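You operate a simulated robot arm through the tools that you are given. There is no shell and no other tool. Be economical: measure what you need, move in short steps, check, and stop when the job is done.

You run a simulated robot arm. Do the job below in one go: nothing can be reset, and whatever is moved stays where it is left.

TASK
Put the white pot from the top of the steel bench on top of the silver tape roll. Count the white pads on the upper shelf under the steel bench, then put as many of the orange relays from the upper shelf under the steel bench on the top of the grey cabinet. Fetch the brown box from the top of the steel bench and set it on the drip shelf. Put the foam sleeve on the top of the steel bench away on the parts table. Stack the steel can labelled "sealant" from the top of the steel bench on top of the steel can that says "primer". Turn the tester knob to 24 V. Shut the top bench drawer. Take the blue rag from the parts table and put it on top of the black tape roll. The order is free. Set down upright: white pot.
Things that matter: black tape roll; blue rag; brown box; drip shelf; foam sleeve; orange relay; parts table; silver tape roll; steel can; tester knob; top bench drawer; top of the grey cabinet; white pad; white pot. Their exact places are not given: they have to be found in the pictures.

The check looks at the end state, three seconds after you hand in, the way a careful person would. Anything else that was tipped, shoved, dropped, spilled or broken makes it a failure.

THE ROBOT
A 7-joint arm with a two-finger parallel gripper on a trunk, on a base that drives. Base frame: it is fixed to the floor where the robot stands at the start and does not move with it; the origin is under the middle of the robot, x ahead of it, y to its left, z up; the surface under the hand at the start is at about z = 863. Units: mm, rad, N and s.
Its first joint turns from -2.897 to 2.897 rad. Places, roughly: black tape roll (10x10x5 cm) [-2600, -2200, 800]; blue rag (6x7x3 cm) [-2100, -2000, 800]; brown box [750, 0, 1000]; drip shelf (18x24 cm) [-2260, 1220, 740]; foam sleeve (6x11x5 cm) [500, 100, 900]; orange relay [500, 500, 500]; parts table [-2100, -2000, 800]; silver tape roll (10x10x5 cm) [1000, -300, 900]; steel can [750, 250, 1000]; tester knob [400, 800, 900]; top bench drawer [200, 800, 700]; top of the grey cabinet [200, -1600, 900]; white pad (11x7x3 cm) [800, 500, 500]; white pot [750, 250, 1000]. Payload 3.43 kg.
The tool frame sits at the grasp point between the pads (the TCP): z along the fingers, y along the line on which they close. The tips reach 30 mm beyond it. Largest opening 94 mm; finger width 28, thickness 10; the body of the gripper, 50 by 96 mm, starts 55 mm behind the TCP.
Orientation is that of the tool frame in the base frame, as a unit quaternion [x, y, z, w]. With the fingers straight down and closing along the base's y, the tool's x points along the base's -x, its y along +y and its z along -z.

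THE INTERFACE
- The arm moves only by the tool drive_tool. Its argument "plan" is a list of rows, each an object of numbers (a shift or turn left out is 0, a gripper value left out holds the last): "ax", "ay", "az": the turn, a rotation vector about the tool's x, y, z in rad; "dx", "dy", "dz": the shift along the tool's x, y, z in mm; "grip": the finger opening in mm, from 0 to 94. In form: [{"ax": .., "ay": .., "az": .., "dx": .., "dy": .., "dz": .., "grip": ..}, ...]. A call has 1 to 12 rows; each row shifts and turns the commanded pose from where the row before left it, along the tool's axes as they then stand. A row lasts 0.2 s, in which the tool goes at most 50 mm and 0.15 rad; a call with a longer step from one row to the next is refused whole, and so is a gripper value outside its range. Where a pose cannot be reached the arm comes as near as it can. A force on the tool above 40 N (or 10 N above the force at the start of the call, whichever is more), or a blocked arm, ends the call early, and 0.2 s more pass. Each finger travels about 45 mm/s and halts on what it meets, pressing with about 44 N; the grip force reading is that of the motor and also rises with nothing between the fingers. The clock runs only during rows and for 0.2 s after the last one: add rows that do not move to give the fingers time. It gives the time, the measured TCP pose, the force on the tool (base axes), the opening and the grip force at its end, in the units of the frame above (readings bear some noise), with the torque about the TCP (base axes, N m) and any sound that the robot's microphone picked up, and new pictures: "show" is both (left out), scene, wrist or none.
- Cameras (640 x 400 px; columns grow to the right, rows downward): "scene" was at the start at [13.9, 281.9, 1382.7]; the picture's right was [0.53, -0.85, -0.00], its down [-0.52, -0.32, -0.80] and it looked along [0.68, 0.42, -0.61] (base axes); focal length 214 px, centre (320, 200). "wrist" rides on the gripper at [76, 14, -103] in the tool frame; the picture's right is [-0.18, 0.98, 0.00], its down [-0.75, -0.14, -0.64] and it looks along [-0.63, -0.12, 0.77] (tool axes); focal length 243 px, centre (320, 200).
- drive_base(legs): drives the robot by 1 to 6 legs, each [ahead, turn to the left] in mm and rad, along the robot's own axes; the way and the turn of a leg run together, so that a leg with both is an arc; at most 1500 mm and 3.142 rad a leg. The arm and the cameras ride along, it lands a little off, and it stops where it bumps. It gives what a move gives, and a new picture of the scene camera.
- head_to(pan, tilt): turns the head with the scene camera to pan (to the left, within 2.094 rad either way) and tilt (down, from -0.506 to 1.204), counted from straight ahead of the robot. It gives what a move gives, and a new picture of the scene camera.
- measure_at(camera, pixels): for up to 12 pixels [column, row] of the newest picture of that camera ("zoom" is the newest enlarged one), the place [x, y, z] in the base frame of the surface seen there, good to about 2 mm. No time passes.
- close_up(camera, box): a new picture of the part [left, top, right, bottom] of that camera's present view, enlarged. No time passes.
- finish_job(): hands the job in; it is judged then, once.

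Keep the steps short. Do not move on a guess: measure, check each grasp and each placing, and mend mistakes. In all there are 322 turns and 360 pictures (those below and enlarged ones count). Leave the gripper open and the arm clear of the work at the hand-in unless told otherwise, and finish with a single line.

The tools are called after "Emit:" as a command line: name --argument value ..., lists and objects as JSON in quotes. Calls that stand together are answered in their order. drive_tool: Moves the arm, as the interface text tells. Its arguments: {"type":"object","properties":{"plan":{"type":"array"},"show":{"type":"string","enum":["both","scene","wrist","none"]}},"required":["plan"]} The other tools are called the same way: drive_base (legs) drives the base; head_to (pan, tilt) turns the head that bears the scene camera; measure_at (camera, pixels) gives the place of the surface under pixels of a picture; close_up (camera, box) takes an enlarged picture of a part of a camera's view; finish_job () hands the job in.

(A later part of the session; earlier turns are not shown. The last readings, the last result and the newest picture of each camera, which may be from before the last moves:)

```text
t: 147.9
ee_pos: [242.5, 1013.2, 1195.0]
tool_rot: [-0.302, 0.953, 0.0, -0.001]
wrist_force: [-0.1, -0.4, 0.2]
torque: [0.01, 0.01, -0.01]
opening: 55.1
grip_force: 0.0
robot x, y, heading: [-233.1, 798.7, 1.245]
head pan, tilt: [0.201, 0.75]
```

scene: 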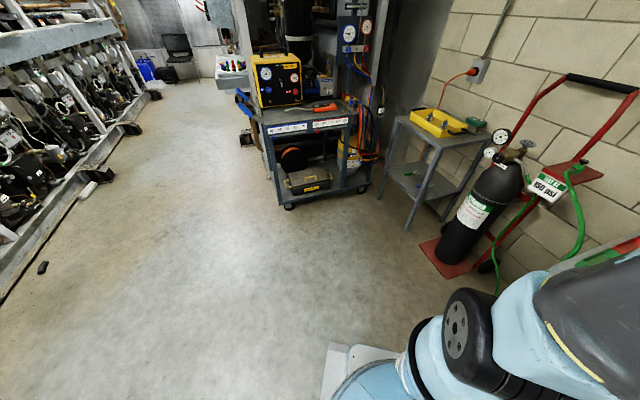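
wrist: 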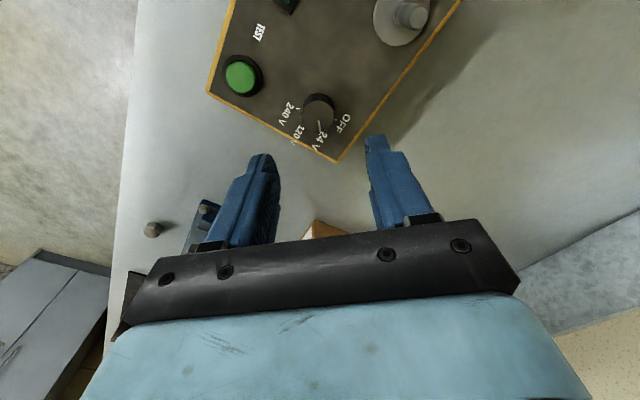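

Emit:
drive_base --legs '[[0, 0.64]]'

```text
t: 150.2
ee_pos: [21.6, 1253.1, 1194.1]
tool_rot: [-0.586, 0.81, 0.0, 0.0]
wrist_force: [0.3, 0.1, -0.3]
torque: [0.0, -0.02, -0.01]
opening: 55.1
grip_force: 0.1
robot x, y, heading: [-202.7, 805.0, 1.878]
head pan, tilt: [0.201, 0.75]
```

scene: 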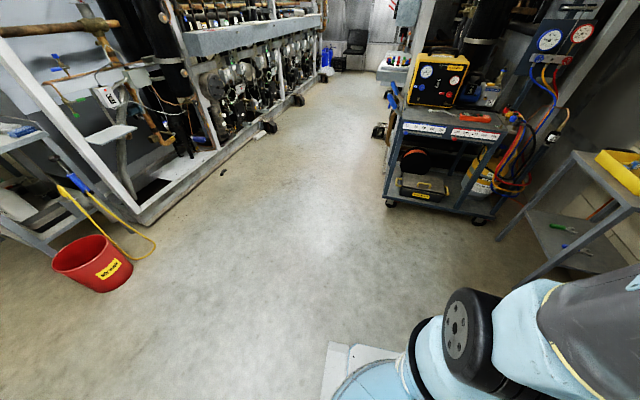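

Emit:
drive_base --legs '[[0, 0.1], [-500, 0], [0, -0.27]]'

```text
t: 154.8
ee_pos: [298.6, 739.5, 1195.6]
tool_rot: [-0.515, 0.857, -0.001, 0.0]
wrist_force: [-0.4, 0.2, -0.5]
torque: [0.02, 0.0, 0.01]
opening: 54.9
grip_force: 0.1
robot x, y, heading: [-11.5, 335.4, 1.715]
head pan, tilt: [0.201, 0.75]
```

scene: 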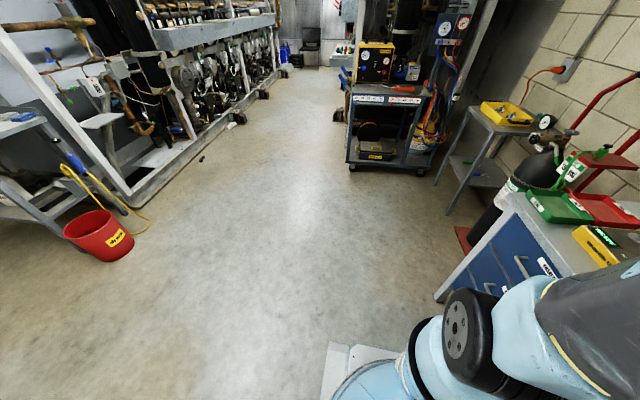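

Emit:
drive_base --legs '[[0, 0.06], [-670, 0]]'

Emit:
head_to --pan -1.3 --tilt 0.6

```text
t: 159.0
ee_pos: [404.1, 103.7, 1196.6]
tool_rot: [-0.539, 0.842, 0.0, 0.0]
wrist_force: [0.2, 0.7, -0.4]
torque: [-0.02, 0.03, 0.0]
opening: 54.9
grip_force: 0.1
robot x, y, heading: [113.3, -314.6, 1.765]
head pan, tilt: [0.201, 0.75]
```

scene: 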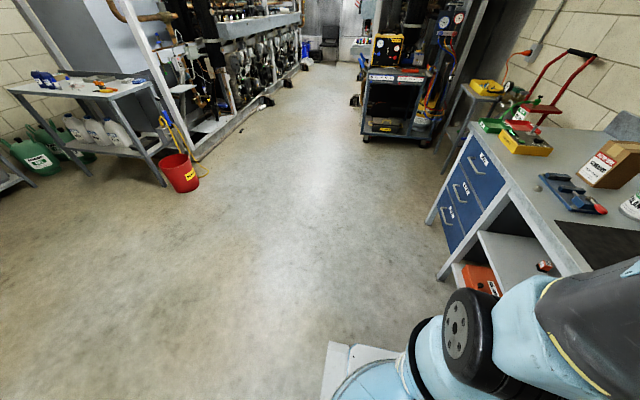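

```text
t: 160.6
ee_pos: [405.0, 102.5, 1196.8]
tool_rot: [-0.538, 0.843, 0.001, 0.0]
wrist_force: [0.1, 0.2, 0.4]
torque: [-0.02, 0.0, -0.01]
opening: 55.0
grip_force: 0.1
robot x, y, heading: [114.0, -320.4, 1.762]
head pan, tilt: [-1.3, 0.6]
```

scene: 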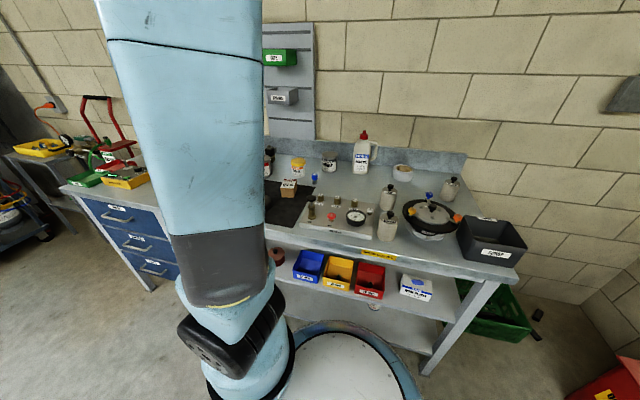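

Emit:
close_up --camera "scene" --box '[260, 130, 440, 250]'

Emit:
measure_at --camera "scene" --pixels '[[403, 165], [395, 167], [410, 169], [402, 171], [299, 160], [329, 154], [362, 135], [385, 190], [388, 215], [289, 183]]'

```text
3.33 times, centred on (350, 190) of scene
```

zoom: 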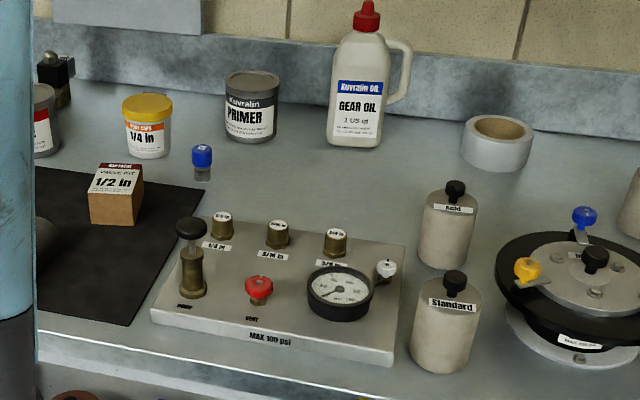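

```text
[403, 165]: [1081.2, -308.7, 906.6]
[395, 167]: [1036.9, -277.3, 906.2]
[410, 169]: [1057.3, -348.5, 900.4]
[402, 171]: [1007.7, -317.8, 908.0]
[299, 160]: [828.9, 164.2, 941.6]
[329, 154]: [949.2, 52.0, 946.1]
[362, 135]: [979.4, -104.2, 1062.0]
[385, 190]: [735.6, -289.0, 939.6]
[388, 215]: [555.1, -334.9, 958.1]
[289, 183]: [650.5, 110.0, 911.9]
```

Emit:
measure_at --camera "zoom" --pixels '[[470, 125], [485, 142], [512, 145], [528, 134], [515, 117], [480, 116], [122, 112], [147, 127], [172, 113], [147, 95], [147, 108], [148, 158]]'

```text
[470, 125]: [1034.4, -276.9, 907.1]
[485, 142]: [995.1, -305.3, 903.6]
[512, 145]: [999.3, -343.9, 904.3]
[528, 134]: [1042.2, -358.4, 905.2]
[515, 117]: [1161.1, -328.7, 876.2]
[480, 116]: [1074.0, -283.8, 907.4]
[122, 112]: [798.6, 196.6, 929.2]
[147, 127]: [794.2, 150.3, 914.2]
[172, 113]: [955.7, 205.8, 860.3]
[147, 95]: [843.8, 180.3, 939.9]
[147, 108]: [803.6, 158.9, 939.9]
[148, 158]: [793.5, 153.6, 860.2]
```

Emit:
drive_tool --plan '[{"dx": -26.2, "dy": -39, "grip": 94}, {"dx": -26.2, "dy": -39}, {"dx": -26.2, "dy": -39}, {"dx": -26.2, "dy": -39}, {"dx": -26.2, "dy": -39}, {"dx": -26.2, "dy": -39}, {"dx": -26.2, "dy": -39}, {"dx": -26.2, "dy": -39}, {"dx": -26.2, "dy": -39}, {"dz": 35}, {"dz": 35}, {}]'

```text
t: 163.2
ee_pos: [822.6, 170.1, 1126.0]
tool_rot: [-0.539, 0.842, 0.0, 0.0]
wrist_force: [-0.2, 0.2, -0.2]
torque: [0.02, -0.02, 0.0]
opening: 93.7
grip_force: 0.1
robot x, y, heading: [115.1, -315.8, 1.766]
head pan, tilt: [-1.3, 0.6]
```

scene: 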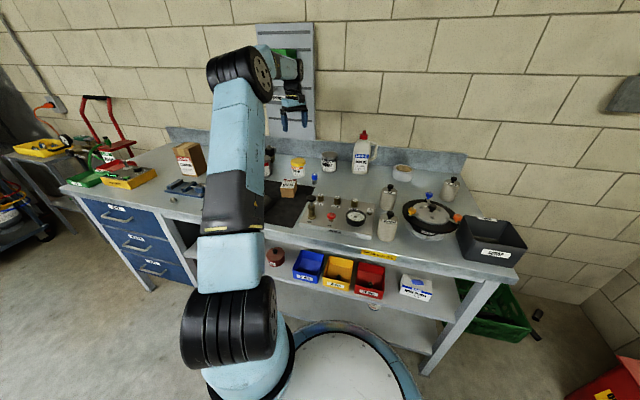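
wrist: 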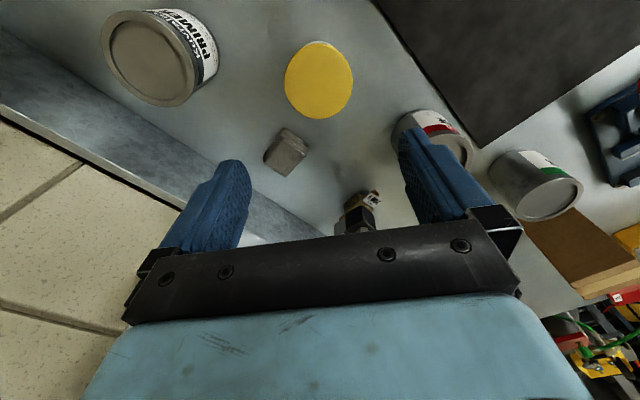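

Lid is near the axis (9 mm off along tool x). Descend to grip the pot at the lid.

Emit:
drive_tool --plan '[{"dx": 9, "dz": 40}, {"dz": 45}, {"dz": 45}, {}]' --show "wrist"

```text
t: 164.2
ee_pos: [819.0, 159.4, 994.7]
tool_rot: [-0.539, 0.842, 0.0, -0.001]
wrist_force: [0.1, 0.0, 0.2]
torque: [0.03, -0.01, 0.0]
opening: 93.8
grip_force: 0.0
robot x, y, heading: [116.5, -319.3, 1.765]
head pan, tilt: [-1.3, 0.6]
```

wrist: 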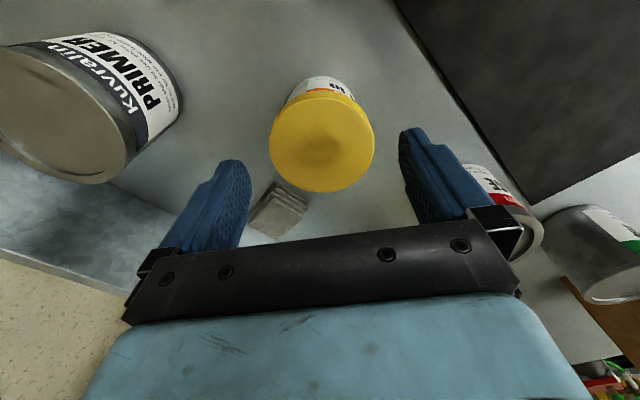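

Emit:
drive_tool --plan '[{"dz": 35}, {"dz": 35}, {}, {"grip": 60}, {"grip": 60}, {"grip": 60}, {"grip": 60}]' --show "wrist"

```text
t: 165.8
ee_pos: [818.0, 162.0, 925.9]
tool_rot: [-0.539, 0.842, 0.0, 0.0]
wrist_force: [0.1, -1.1, -1.0]
torque: [0.01, -0.04, 0.01]
opening: 77.7
grip_force: 44.0
robot x, y, heading: [114.1, -315.0, 1.768]
head pan, tilt: [-1.3, 0.6]
```

wrist: 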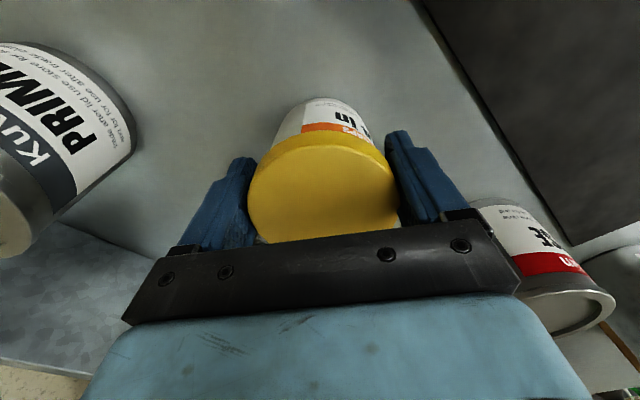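

Emit:
drive_tool --plan '[{"dz": -15}, {"dz": -45}, {"dz": -45}, {"dz": -45}, {"dz": -45}, {}]' --show "none"

Emit:
drive_tool --plan '[{"dx": 43.4, "dy": -20.2}, {"dx": 43.4, "dy": -20.2}, {"dx": 43.4, "dy": -20.2}, {"dx": 43.4, "dy": -20.2}, {"dx": 43.4, "dy": -20.2}, {"dx": 43.4, "dy": -20.2}, {"dx": 43.4, "dy": -20.2}, {"dx": 43.4, "dy": -20.2}, {"dx": 43.4, "dy": -20.2}, {"dx": 43.4, "dy": -20.2}]' --show "both"

```text
t: 167.2
ee_pos: [819.3, 163.1, 1122.2]
tool_rot: [-0.539, 0.842, 0.0, 0.0]
wrist_force: [-0.6, 0.4, -2.5]
torque: [-0.02, -0.01, -0.01]
opening: 77.6
grip_force: 44.0
robot x, y, heading: [113.8, -319.5, 1.764]
head pan, tilt: [-1.3, 0.6]
```

```text
t: 169.4
ee_pos: [821.5, -316.7, 1118.2]
tool_rot: [-0.539, 0.842, 0.001, 0.0]
wrist_force: [-0.3, 1.6, -2.0]
torque: [-0.11, 0.0, 0.02]
opening: 77.7
grip_force: 44.0
robot x, y, heading: [116.0, -315.5, 1.766]
head pan, tilt: [-1.3, 0.6]
```

scene: 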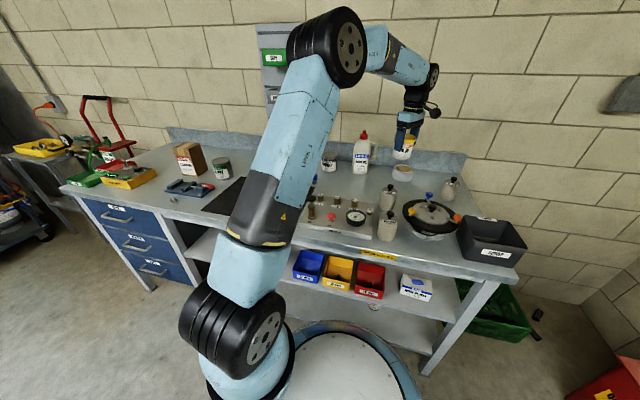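
wrist: 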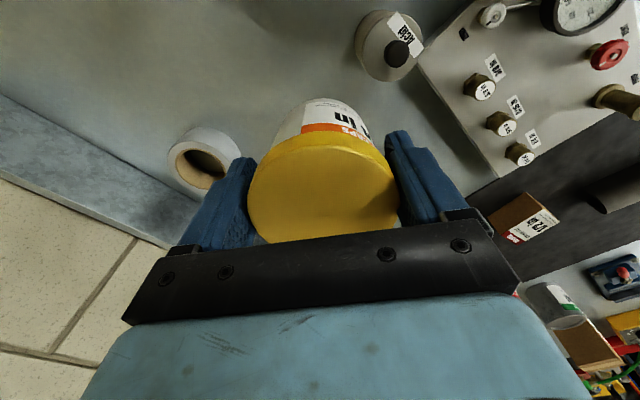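

Emit:
measure_at --camera "wrist" --pixels '[[170, 165], [185, 142], [210, 136], [232, 150], [178, 182], [195, 192], [205, 145], [190, 150], [220, 180]]'

Emit:
close_up --camera "wrist" --box '[150, 110, 270, 210]'

```text
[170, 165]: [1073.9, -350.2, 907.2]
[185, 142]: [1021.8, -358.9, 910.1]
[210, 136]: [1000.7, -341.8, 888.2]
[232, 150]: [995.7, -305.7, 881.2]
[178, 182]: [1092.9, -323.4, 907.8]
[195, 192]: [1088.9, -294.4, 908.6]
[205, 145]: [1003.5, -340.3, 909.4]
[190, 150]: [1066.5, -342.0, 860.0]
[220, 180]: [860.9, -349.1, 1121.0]
```

```text
4.00 times, centred on (210, 160) of wrist
```

zoom: 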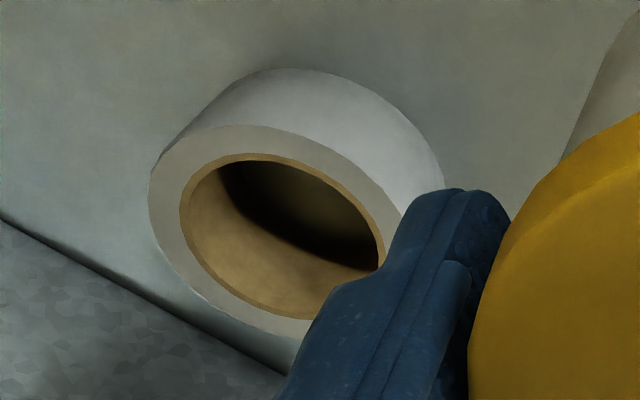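

Emit:
drive_tool --plan '[{"dx": -19.2, "dy": -40.6}, {"dx": -19.2, "dy": -40.6}, {"dx": -19.2, "dy": -40.6}, {"dx": -19.2, "dy": -40.6}, {"dx": -19.2, "dy": -40.6}, {"dz": 40}, {"dz": 40}, {}]'

```text
t: 171.2
ee_pos: [965.3, -302.2, 1025.1]
tool_rot: [-0.539, 0.842, 0.0, 0.0]
wrist_force: [-0.2, 0.3, -2.3]
torque: [0.01, -0.01, 0.0]
opening: 77.6
grip_force: 43.8
out of reach, approached as far as the arm can: row 4, 5
robot x, y, heading: [115.2, -317.4, 1.764]
head pan, tilt: [-1.3, 0.6]
```

scene: 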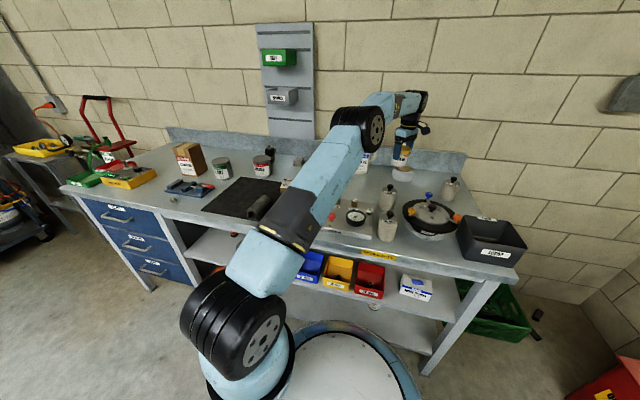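
wrist: 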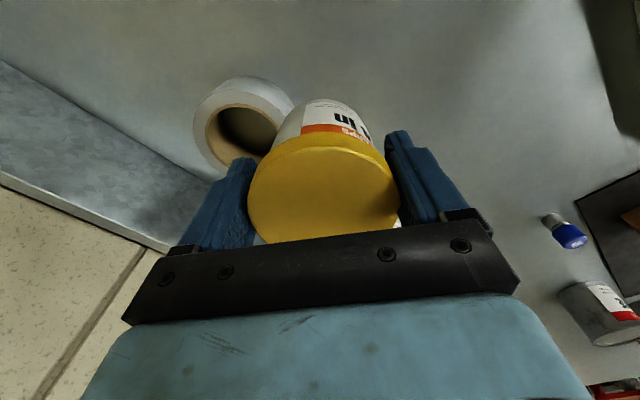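

Emit:
drive_tool --plan '[{"dx": -7, "dy": -26, "dz": 6}, {"dx": -7, "dy": -26, "dz": 6}, {"dx": -8, "dy": -26, "dz": 6}, {}]' --show "wrist"

```text
t: 172.2
ee_pos: [993.6, -298.8, 1012.4]
tool_rot: [-0.539, 0.842, 0.0, 0.0]
wrist_force: [0.6, 0.6, -2.3]
torque: [-0.04, 0.01, -0.02]
opening: 77.7
grip_force: 43.9
out of reach, approached as far as the arm can: row 2, 3
robot x, y, heading: [116.2, -317.1, 1.771]
head pan, tilt: [-1.3, 0.6]
```

wrist: 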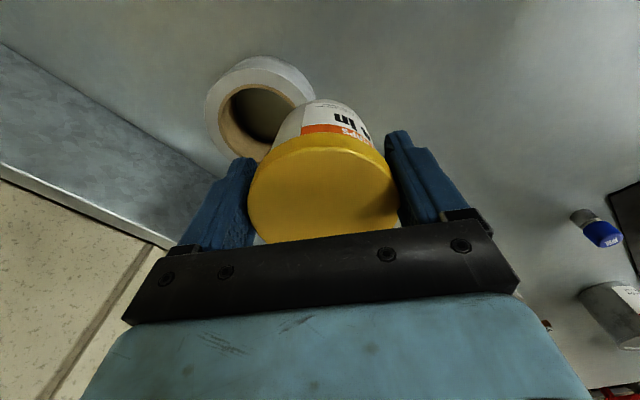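

Reach is short by ~50 mm. Retract, then shuffle the base closer to the bench while holding the pot.

Emit:
drive_tool --plan '[{"dz": -20}, {"dx": 18, "dy": 38.5, "dz": -12}, {"dx": 18, "dy": 38.5, "dz": -12}, {"dx": 18, "dy": 38.5, "dz": -12}, {"dx": 18, "dy": 38.5, "dz": -12}, {"dx": 18, "dy": 38.5, "dz": -12}, {"dx": 18, "dy": 38.5, "dz": -12}, {"dx": 18, "dy": 38.5, "dz": -12}, {"dx": 18, "dy": 38.5, "dz": -12}]' --show "none"

Emit:
drive_base --legs '[[500, 0]]'

```text
t: 174.2
ee_pos: [909.1, -344.8, 1212.6]
tool_rot: [-0.539, 0.842, 0.002, -0.001]
wrist_force: [-0.1, 0.3, -3.0]
torque: [0.01, 0.06, 0.02]
opening: 77.8
grip_force: 44.0
out of reach, approached as far as the arm can: row 1, 2, 3, 4, 5, 6, 7, 8, 9
robot x, y, heading: [120.5, -315.4, 1.767]
head pan, tilt: [-1.3, 0.6]
```

```text
t: 177.2
ee_pos: [811.3, 142.3, 1212.6]
tool_rot: [-0.539, 0.843, -0.001, 0.0]
wrist_force: [0.3, 1.2, -2.1]
torque: [-0.01, 0.01, 0.01]
opening: 77.5
grip_force: 43.6
robot x, y, heading: [19.9, 169.3, 1.765]
head pan, tilt: [-1.3, 0.6]
```

scene: 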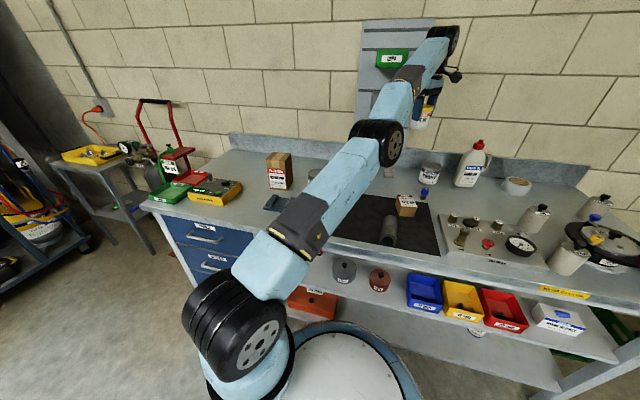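

Emit:
drive_base --legs '[[0, 0.225], [-510, -0.26]]'

```text
t: 178.1
ee_pos: [812.6, 201.1, 1214.4]
tool_rot: [-0.569, 0.822, 0.0, 0.001]
wrist_force: [0.2, 0.7, -2.0]
torque: [-0.04, 0.03, 0.01]
opening: 77.4
grip_force: 43.6
robot x, y, heading: [23.7, 173.0, 1.827]
head pan, tilt: [-1.3, 0.6]
stopped in leg 1: the robot was blocked; the commanded pose is now the measured one
```

scene: 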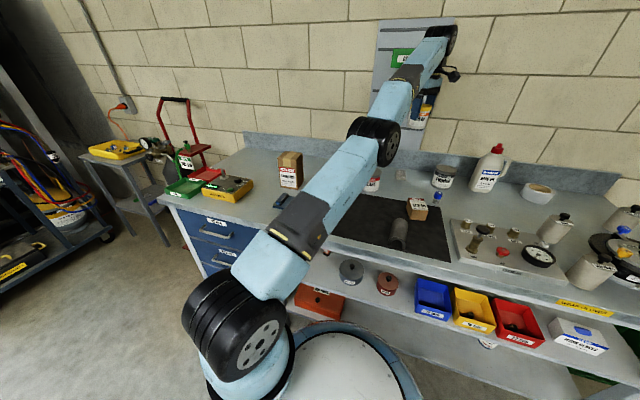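

Emit:
close_up --camera "scene" --box '[360, 10, 480, 130]'

Emit:
measure_at --camera "scene" --pixels '[[390, 50], [400, 30], [440, 35], [455, 75], [447, 40], [430, 50], [400, 55]]'

```text
3.33 times, centred on (420, 70) of scene
```

zoom: 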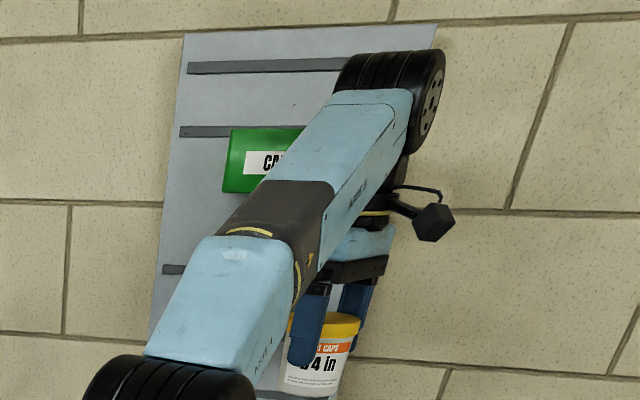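

```text
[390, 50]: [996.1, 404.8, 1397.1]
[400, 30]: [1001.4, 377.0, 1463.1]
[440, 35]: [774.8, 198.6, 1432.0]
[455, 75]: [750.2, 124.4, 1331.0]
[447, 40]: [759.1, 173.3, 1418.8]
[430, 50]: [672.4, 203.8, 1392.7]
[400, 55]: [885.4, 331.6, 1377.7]
```

Emit:
drive_base --legs '[[0, 0.16]]'

```text
t: 179.2
ee_pos: [798.6, 327.2, 1214.5]
tool_rot: [-0.633, 0.774, -0.002, 0.002]
wrist_force: [-0.4, 0.0, -2.0]
torque: [-0.01, 0.02, 0.0]
opening: 77.5
grip_force: 44.2
robot x, y, heading: [26.0, 171.6, 1.989]
head pan, tilt: [-1.3, 0.6]
```

scene: 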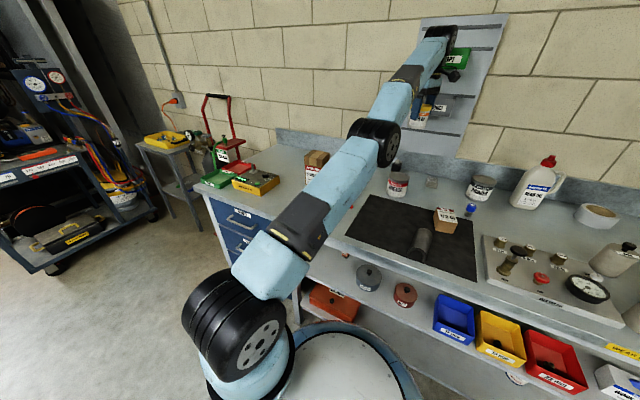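

Emit:
drive_base --legs '[[-500, -0.26]]'

```text
t: 182.2
ee_pos: [958.4, -351.6, 1216.0]
tool_rot: [-0.529, 0.849, -0.001, 0.001]
wrist_force: [-0.5, -0.2, -2.3]
torque: [-0.04, 0.03, 0.0]
opening: 77.8
grip_force: 44.1
robot x, y, heading: [169.8, -298.9, 1.732]
head pan, tilt: [-1.3, 0.6]
```

scene: 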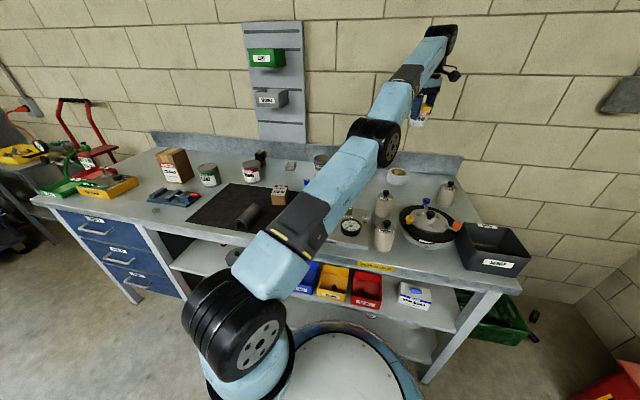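

Emit:
drive_tool --plan '[{"dz": 46}, {"dz": 46}, {"dz": 46}, {"dz": 46}, {"dx": -18, "dy": -14}, {"dx": -18, "dy": -15}, {"dx": -18, "dy": -15}, {"dx": -18, "dy": -15}, {}]' --show "both"

```text
t: 182.6
ee_pos: [975.8, -350.1, 1178.2]
tool_rot: [-0.535, 0.845, 0.009, 0.01]
wrist_force: [-0.8, 0.1, -1.5]
torque: [-0.03, 0.01, 0.01]
opening: 77.7
grip_force: 43.9
out of reach, approached as far as the arm can: row 1, 2
robot x, y, heading: [172.1, -302.7, 1.735]
head pan, tilt: [-1.3, 0.6]
stopped in row 2: the arm was blocked; the commanded pose is now the measured one
```

scene: 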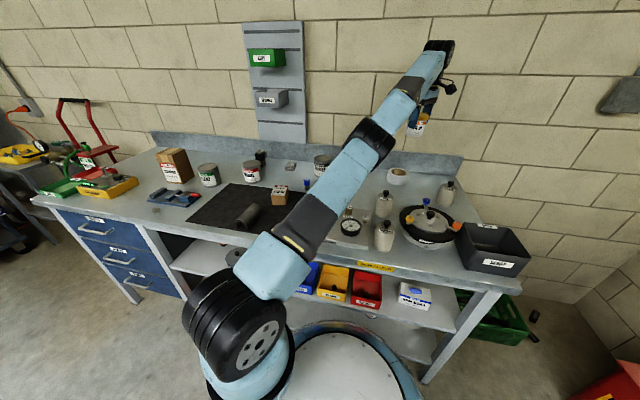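
wrist: 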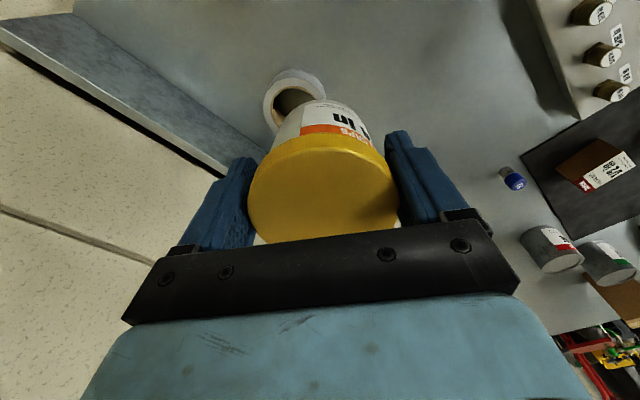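

The arm is stretched straight. Pull the tool back towards the robot first.

Emit:
drive_tool --plan '[{"dx": 15, "dy": 30}, {"dx": 15, "dy": 30}, {"dx": 15, "dy": 30}, {"dx": 15, "dy": 30}, {"dx": 15, "dy": 30}, {}]' --show "scene"

```text
t: 184.0
ee_pos: [944.1, -386.2, 1226.0]
tool_rot: [-0.536, 0.844, 0.011, 0.011]
wrist_force: [-0.2, -0.1, -2.1]
torque: [-0.01, 0.03, 0.02]
opening: 77.5
grip_force: 44.8
out of reach, approached as far as the arm can: row 1, 2, 3, 4, 5
robot x, y, heading: [166.4, -301.2, 1.738]
head pan, tilt: [-1.3, 0.6]
```

scene: 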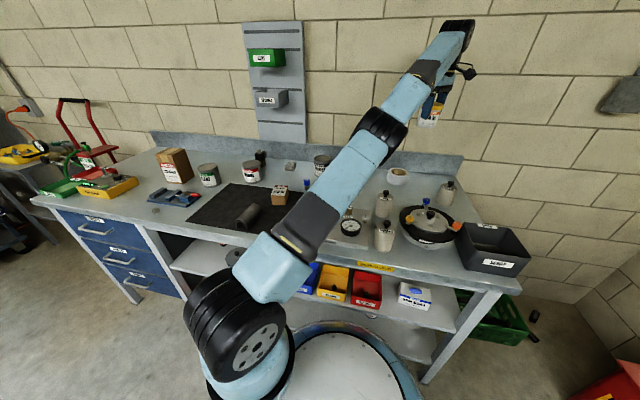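

Emit:
drive_tool --plan '[{}, {}, {"dz": 30}, {"dz": 30}, {"dz": 30}, {"dz": 30}, {}]' --show "scene"

```text
t: 185.6
ee_pos: [984.6, -396.1, 1128.2]
tool_rot: [-0.535, 0.845, 0.012, 0.009]
wrist_force: [0.7, 0.3, -2.9]
torque: [-0.03, -0.02, 0.0]
opening: 77.4
grip_force: 44.4
out of reach, approached as far as the arm can: row 3, 4, 5, 6
robot x, y, heading: [166.6, -302.5, 1.731]
head pan, tilt: [-1.3, 0.6]
```

scene: 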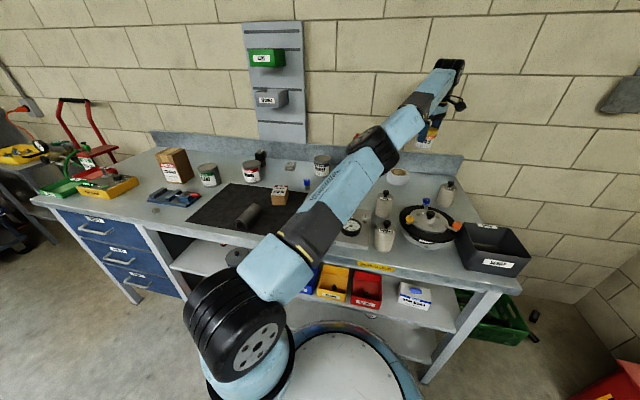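

I believe the elbow passed its straightest point. The target (1046,-315) is still within its reach, so command it directly at a safe height.

Emit:
drive_tool --plan '[{"ax": 0.011, "ay": 0.028}, {"dx": -22.5, "dy": -33.3, "dz": 8}, {"dx": -22.5, "dy": -33.3, "dz": 8}, {"dx": -22.5, "dy": -33.3, "dz": 8}, {"dx": -22.5, "dy": -33.3, "dz": 8}, {"dx": -22.5, "dy": -33.3, "dz": 8}, {"dx": -22.5, "dy": -33.3, "dz": 8}, {}, {}]' --show "both"

```text
t: 187.6
ee_pos: [1021.9, -352.1, 1063.5]
tool_rot: [-0.535, 0.845, -0.001, 0.001]
wrist_force: [-0.2, 0.5, -2.5]
torque: [-0.02, 0.01, 0.01]
opening: 77.4
grip_force: 44.1
out of reach, approached as far as the arm can: row 2, 3, 4, 5, 6, 7
robot x, y, heading: [168.6, -301.2, 1.733]
head pan, tilt: [-1.3, 0.6]
```

scene: 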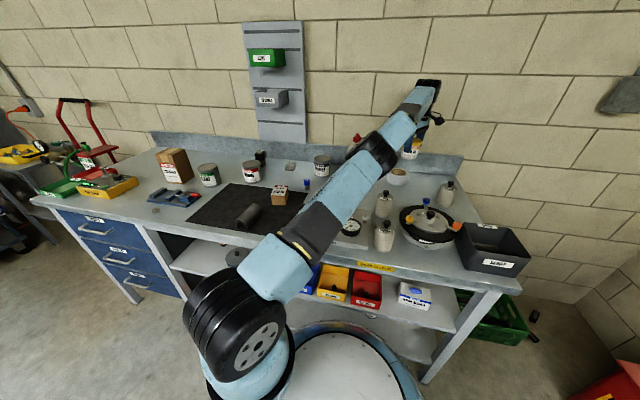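
wrist: 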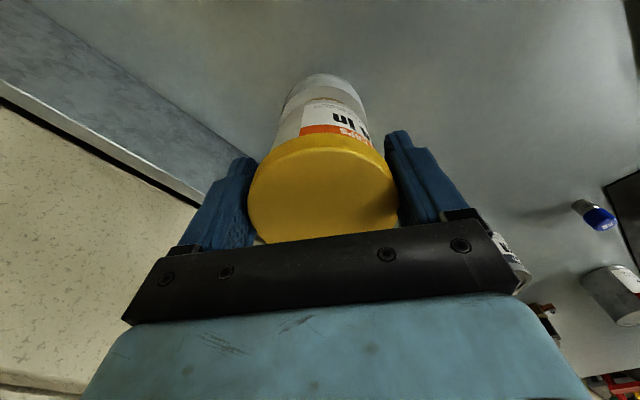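

Emit:
drive_tool --plan '[{"dz": 12}, {"dz": 12}, {}, {}]' --show "wrist"

```text
t: 188.6
ee_pos: [1023.0, -351.5, 1039.2]
tool_rot: [-0.535, 0.845, -0.001, 0.001]
wrist_force: [0.9, -0.8, -1.3]
torque: [-0.05, 0.01, -0.03]
opening: 77.4
grip_force: 43.8
robot x, y, heading: [165.0, -302.2, 1.731]
head pan, tilt: [-1.3, 0.6]
```

wrist: 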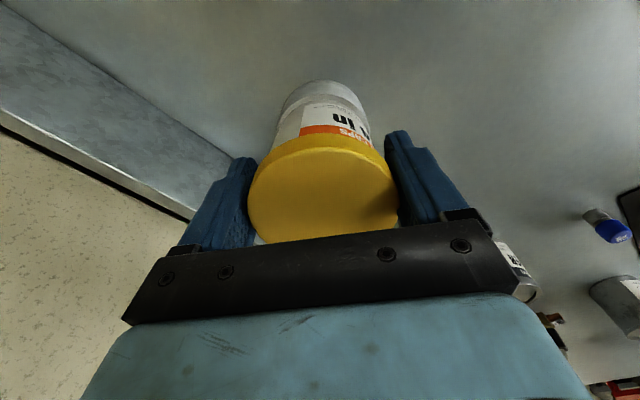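

Emit:
drive_tool --plan '[{"dz": 22}, {"dz": 22}, {"dx": -21.4, "dy": -2.6, "dz": 4}, {"dx": -21.4, "dy": -2.6, "dz": 4}, {}, {}]' --show "both"

```text
t: 190.0
ee_pos: [1046.1, -315.2, 986.6]
tool_rot: [-0.536, 0.845, -0.001, 0.0]
wrist_force: [-0.4, -0.1, -2.2]
torque: [-0.02, 0.03, 0.0]
opening: 77.4
grip_force: 44.2
robot x, y, heading: [165.3, -303.6, 1.734]
head pan, tilt: [-1.3, 0.6]
```

scene: 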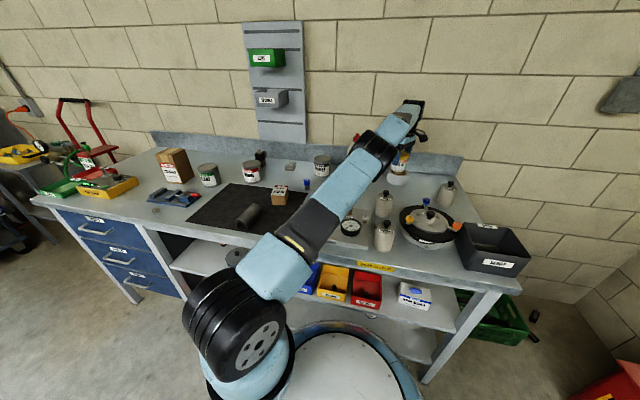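
wrist: 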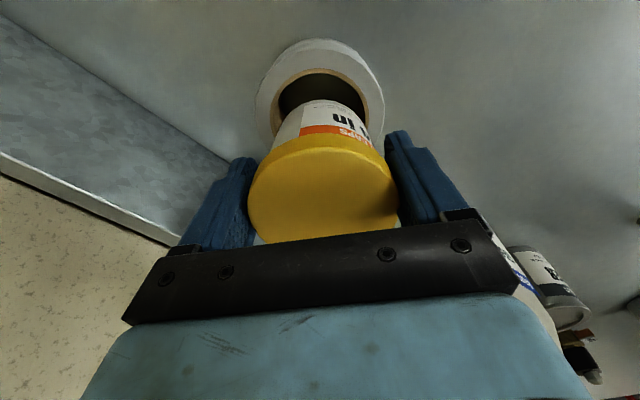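

Roll is centred left-right; the pot is ~10 mm short along tool x. Shift and lower gently.

Emit:
drive_tool --plan '[{"dx": 10}, {"dz": 5}, {"dz": 4}, {}]' --show "wrist"

```text
t: 191.0
ee_pos: [1040.5, -325.5, 978.7]
tool_rot: [-0.536, 0.844, -0.001, 0.001]
wrist_force: [-0.8, -0.5, -2.1]
torque: [-0.05, 0.02, 0.02]
opening: 77.6
grip_force: 43.8
robot x, y, heading: [169.4, -304.3, 1.733]
head pan, tilt: [-1.3, 0.6]
```

wrist: 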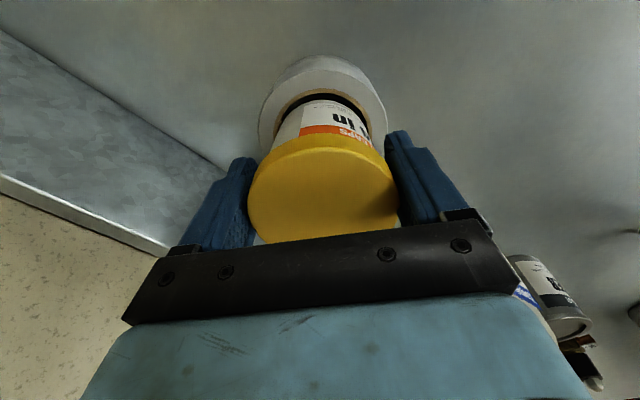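

Emit:
close_up --camera "wrist" --box '[245, 45, 405, 165]'

```text
3.33 times, centred on (325, 105) of wrist
```

zoom: 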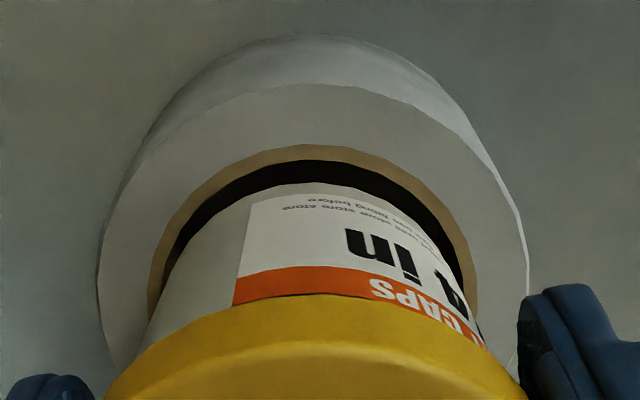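

Emit:
drive_tool --plan '[{"dx": 4}, {"dz": 2}, {"dz": 2}, {"dz": 2}, {}]' --show "wrist"

```text
t: 192.2
ee_pos: [1040.7, -328.5, 974.5]
tool_rot: [-0.536, 0.844, -0.002, 0.001]
wrist_force: [0.1, 0.4, 3.2]
torque: [0.19, 0.18, -0.02]
opening: 77.6
grip_force: 44.4
robot x, y, heading: [167.3, -306.5, 1.736]
head pan, tilt: [-1.3, 0.6]
```

wrist: 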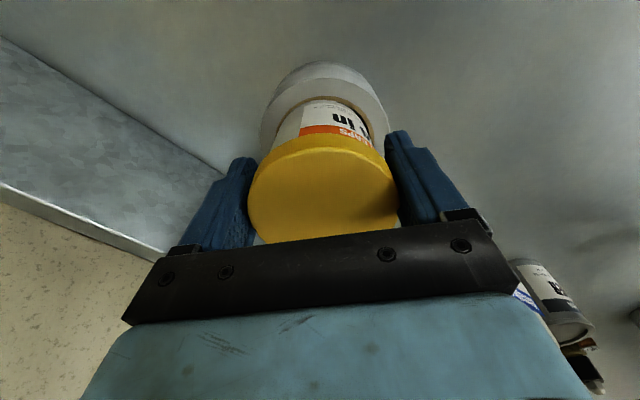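

Emit:
close_up --camera "wrist" --box '[245, 45, 405, 165]'

```text
3.33 times, centred on (325, 105) of wrist
```

zoom: 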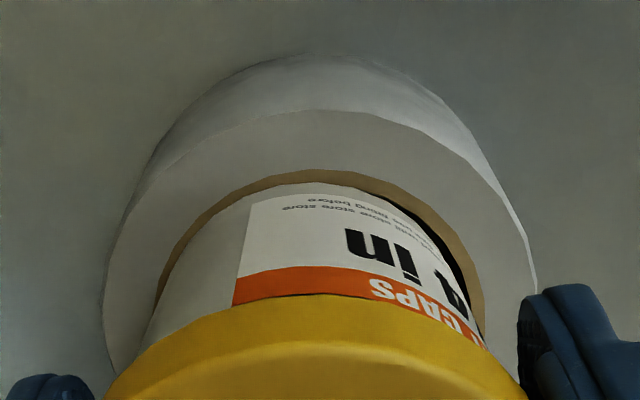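

The pot base looks slightly smaller than the roll's core hole, so centred it could sink. I'll seat it off-centre by ~17 mm so it rests on the rim stably.

Emit:
drive_tool --plan '[{"dz": -8}, {"dx": 8, "dy": 1}, {"dx": 8, "dy": 1}, {}]' --show "wrist"

Emit:
close_up --camera "wrist" --box '[245, 45, 405, 165]'

```text
t: 193.2
ee_pos: [1031.2, -341.9, 980.2]
tool_rot: [-0.536, 0.844, -0.001, 0.0]
wrist_force: [-1.1, -0.3, -2.3]
torque: [-0.03, -0.01, 0.0]
opening: 77.7
grip_force: 44.2
robot x, y, heading: [168.5, -302.7, 1.734]
head pan, tilt: [-1.3, 0.6]
```

wrist: 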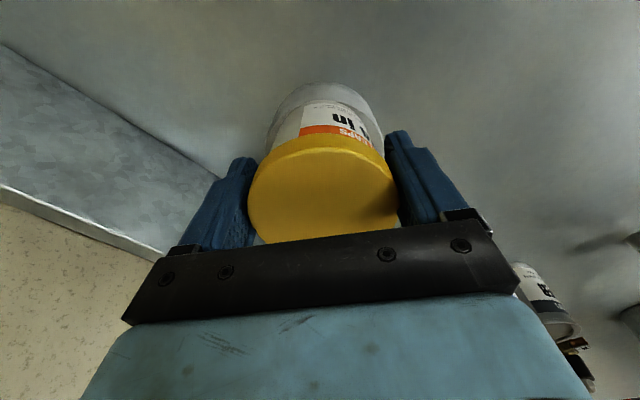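

```text
3.33 times, centred on (325, 105) of wrist
```

zoom: 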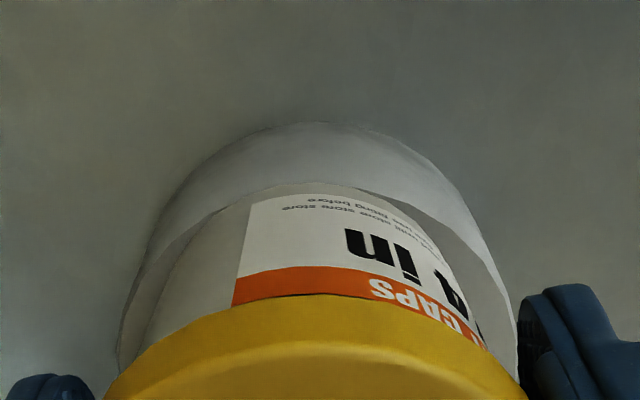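

Emit:
drive_tool --plan '[{"dz": 3}, {"dz": 2}, {"dz": 2}, {}]' --show "none"

```text
t: 194.2
ee_pos: [1031.0, -342.7, 973.7]
tool_rot: [-0.535, 0.845, -0.002, 0.002]
wrist_force: [0.9, -0.2, 2.4]
torque: [0.04, 0.06, -0.02]
opening: 77.5
grip_force: 44.6
robot x, y, heading: [167.2, -305.0, 1.733]
head pan, tilt: [-1.3, 0.6]
```

Emit:
drive_tool --plan '[{"dz": 0.5}, {"grip": 79}, {"grip": 82}, {"grip": 88}, {"grip": 94}, {"grip": 94}, {}]' --show "both"

Emit:
close_up --camera "scene" --box '[350, 100, 470, 200]'

```text
t: 195.8
ee_pos: [1030.3, -341.6, 973.4]
tool_rot: [-0.535, 0.845, -0.001, 0.002]
wrist_force: [0.3, 0.0, 0.2]
torque: [0.02, -0.02, 0.04]
opening: 94.1
grip_force: 0.1
robot x, y, heading: [169.1, -305.4, 1.731]
head pan, tilt: [-1.3, 0.6]
```

scene: 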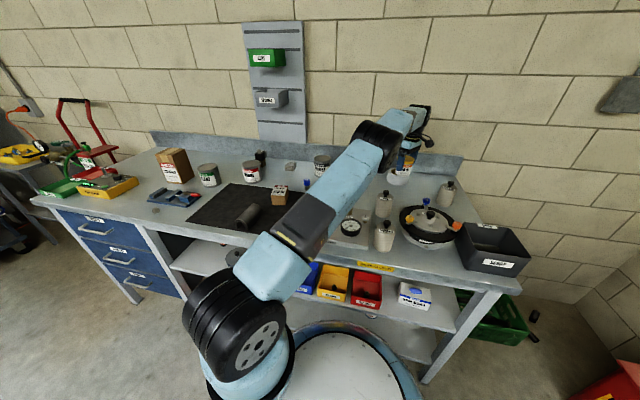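
wrist: 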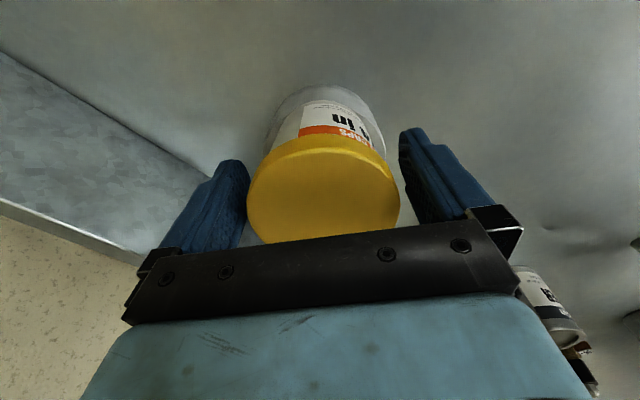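

```text
4.00 times, centred on (410, 150) of scene
```

zoom: 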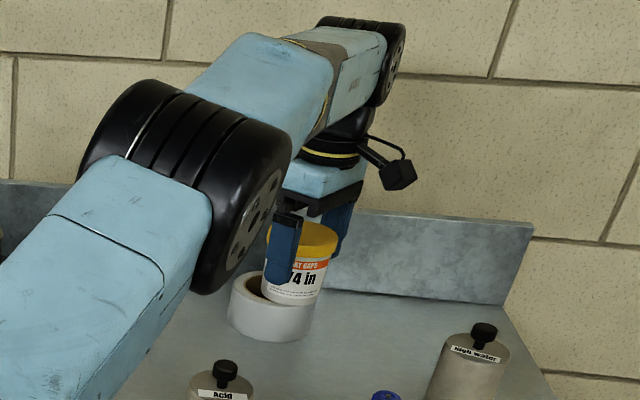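

Pot is standing upright on the roll. Rise straight up 50 mm.

Emit:
drive_tool --plan '[{"dz": -12}, {"dz": -14}, {"dz": -14}, {"dz": -14}, {}]' --show "both"

```text
t: 197.0
ee_pos: [1029.5, -342.9, 1027.2]
tool_rot: [-0.536, 0.844, -0.002, 0.001]
wrist_force: [0.6, 0.2, -0.4]
torque: [0.05, -0.02, 0.0]
opening: 94.2
grip_force: 0.1
robot x, y, heading: [169.3, -301.3, 1.731]
head pan, tilt: [-1.3, 0.6]
```

scene: 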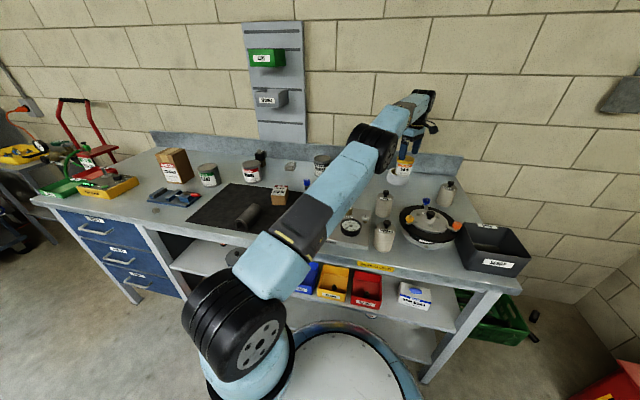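
wrist: 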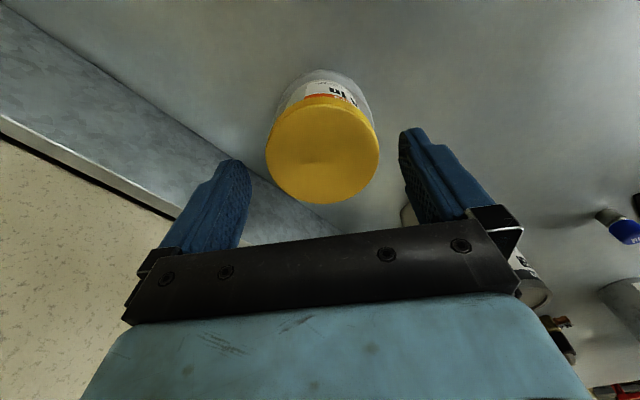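

Emit:
drive_tool --plan '[{"dz": -8}, {"dx": 13, "dy": 27}, {"dx": 13, "dy": 27}, {"dx": 17, "dy": 36}, {"dx": 17, "dy": 36}, {"dx": 17, "dy": 36}, {}]' --show "both"

```text
t: 198.6
ee_pos: [849.4, -343.4, 1035.0]
tool_rot: [-0.536, 0.844, -0.001, 0.001]
wrist_force: [0.5, -0.8, 0.0]
torque: [0.01, 0.0, -0.02]
opening: 94.0
grip_force: 0.1
robot x, y, heading: [169.4, -305.6, 1.736]
head pan, tilt: [-1.3, 0.6]
```

scene: 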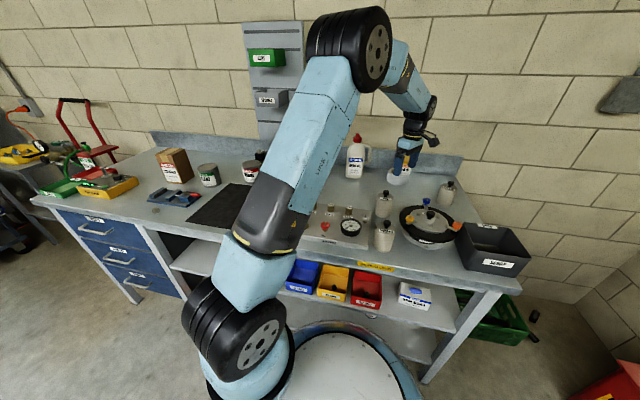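
wrist: 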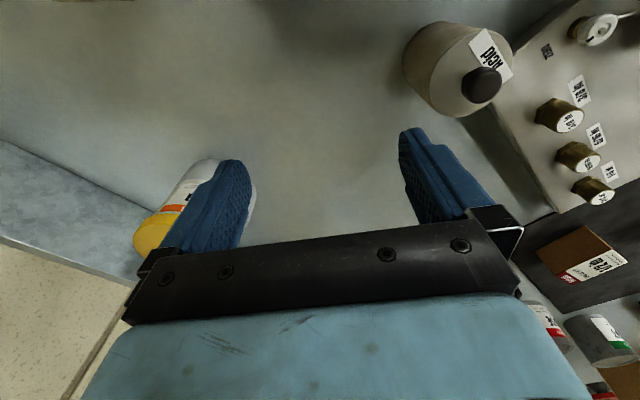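

Emit:
drive_tool --plan '[{"dx": 16, "dy": 34, "dz": -32}, {"dx": 16, "dy": 34, "dz": -32}, {"dx": 16, "dy": 34, "dz": -32}, {"dx": 16, "dy": 34, "dz": -32}]' --show "none"

Emit:
drive_base --legs '[[240, 0]]'

```text
t: 199.6
ee_pos: [699.4, -341.6, 1160.3]
tool_rot: [-0.536, 0.844, 0.0, 0.001]
wrist_force: [0.4, 0.3, -0.8]
torque: [0.03, 0.05, -0.03]
opening: 94.1
grip_force: 0.1
robot x, y, heading: [164.9, -305.9, 1.732]
head pan, tilt: [-1.3, 0.6]
```

```text
t: 201.4
ee_pos: [661.1, -109.3, 1161.9]
tool_rot: [-0.536, 0.844, -0.001, 0.002]
wrist_force: [-0.2, -0.3, 0.2]
torque: [0.04, 0.02, 0.02]
opening: 94.1
grip_force: 0.1
robot x, y, heading: [130.0, -69.2, 1.732]
head pan, tilt: [-1.3, 0.6]
```

scene: 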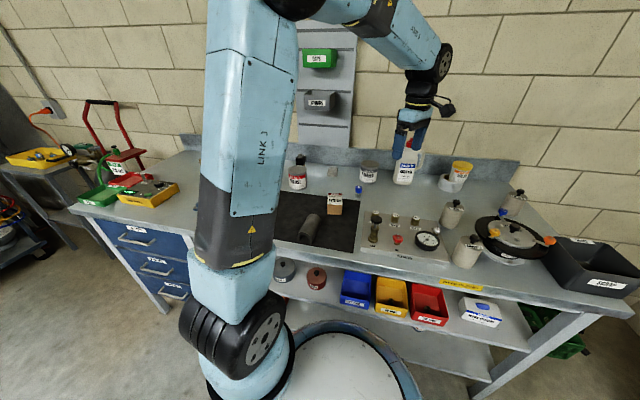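

Emit:
drive_tool --plan '[{"dx": -43.5, "dy": 23.3}, {"dx": -43.5, "dy": 23.3}, {"dx": -43.5, "dy": 23.3}, {"dx": -43.5, "dy": 23.3}, {"dx": -43.5, "dy": 23.3}, {"dx": -43.5, "dy": 23.3}, {"dx": -43.5, "dy": 23.3}, {"dx": -43.5, "dy": 23.3}, {"dx": -43.5, "dy": 23.3}, {"dx": -43.5, "dy": 23.3}, {"dx": -43.5, "dy": 23.3}, {"dx": -43.5, "dy": 23.3}]' --show "both"

```text
t: 204.0
ee_pos: [631.3, 483.5, 1162.7]
tool_rot: [-0.535, 0.845, -0.001, 0.001]
wrist_force: [-0.6, -0.4, 0.2]
torque: [0.03, 0.02, 0.01]
opening: 94.0
grip_force: 0.0
robot x, y, heading: [129.8, -70.4, 1.74]
head pan, tilt: [-1.3, 0.6]
```

scene: 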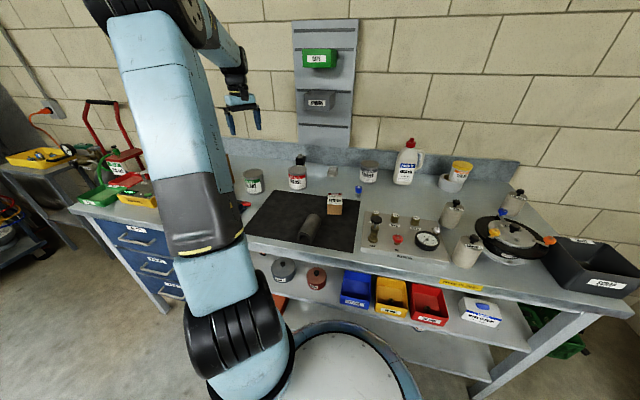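
wrist: 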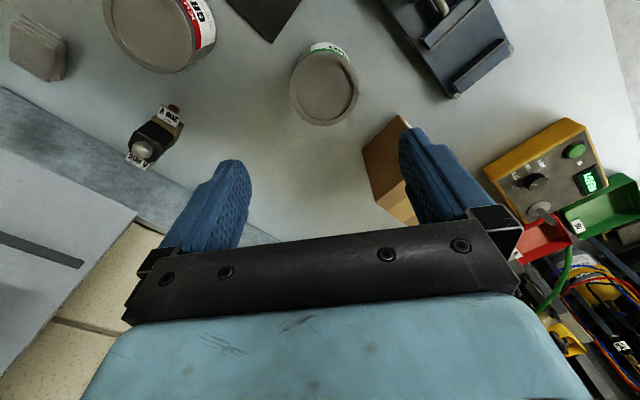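

Emit:
drive_tool --plan '[{"dx": -9, "dy": 6, "dz": 35}, {"dz": 40}, {"dz": 40}, {"dz": 35}, {}]' --show "wrist"

Emit:
close_up --camera "wrist" --box '[220, 60, 420, 220]'

```text
t: 205.2
ee_pos: [630.6, 492.8, 1011.9]
tool_rot: [-0.536, 0.844, -0.002, 0.001]
wrist_force: [-0.3, -0.5, 0.6]
torque: [0.02, -0.01, -0.01]
opening: 94.2
grip_force: 0.0
robot x, y, heading: [123.9, -68.8, 1.731]
head pan, tilt: [-1.3, 0.6]
```

wrist: 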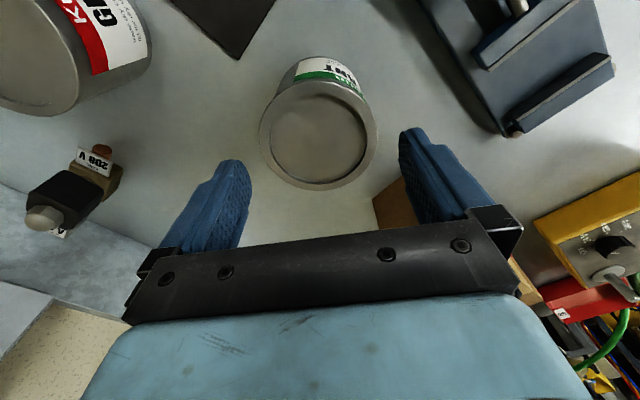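

```text
2.50 times, centred on (320, 140) of wrist
```

zoom: 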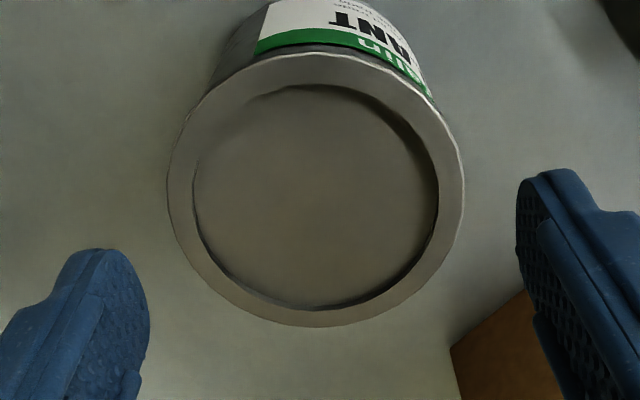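

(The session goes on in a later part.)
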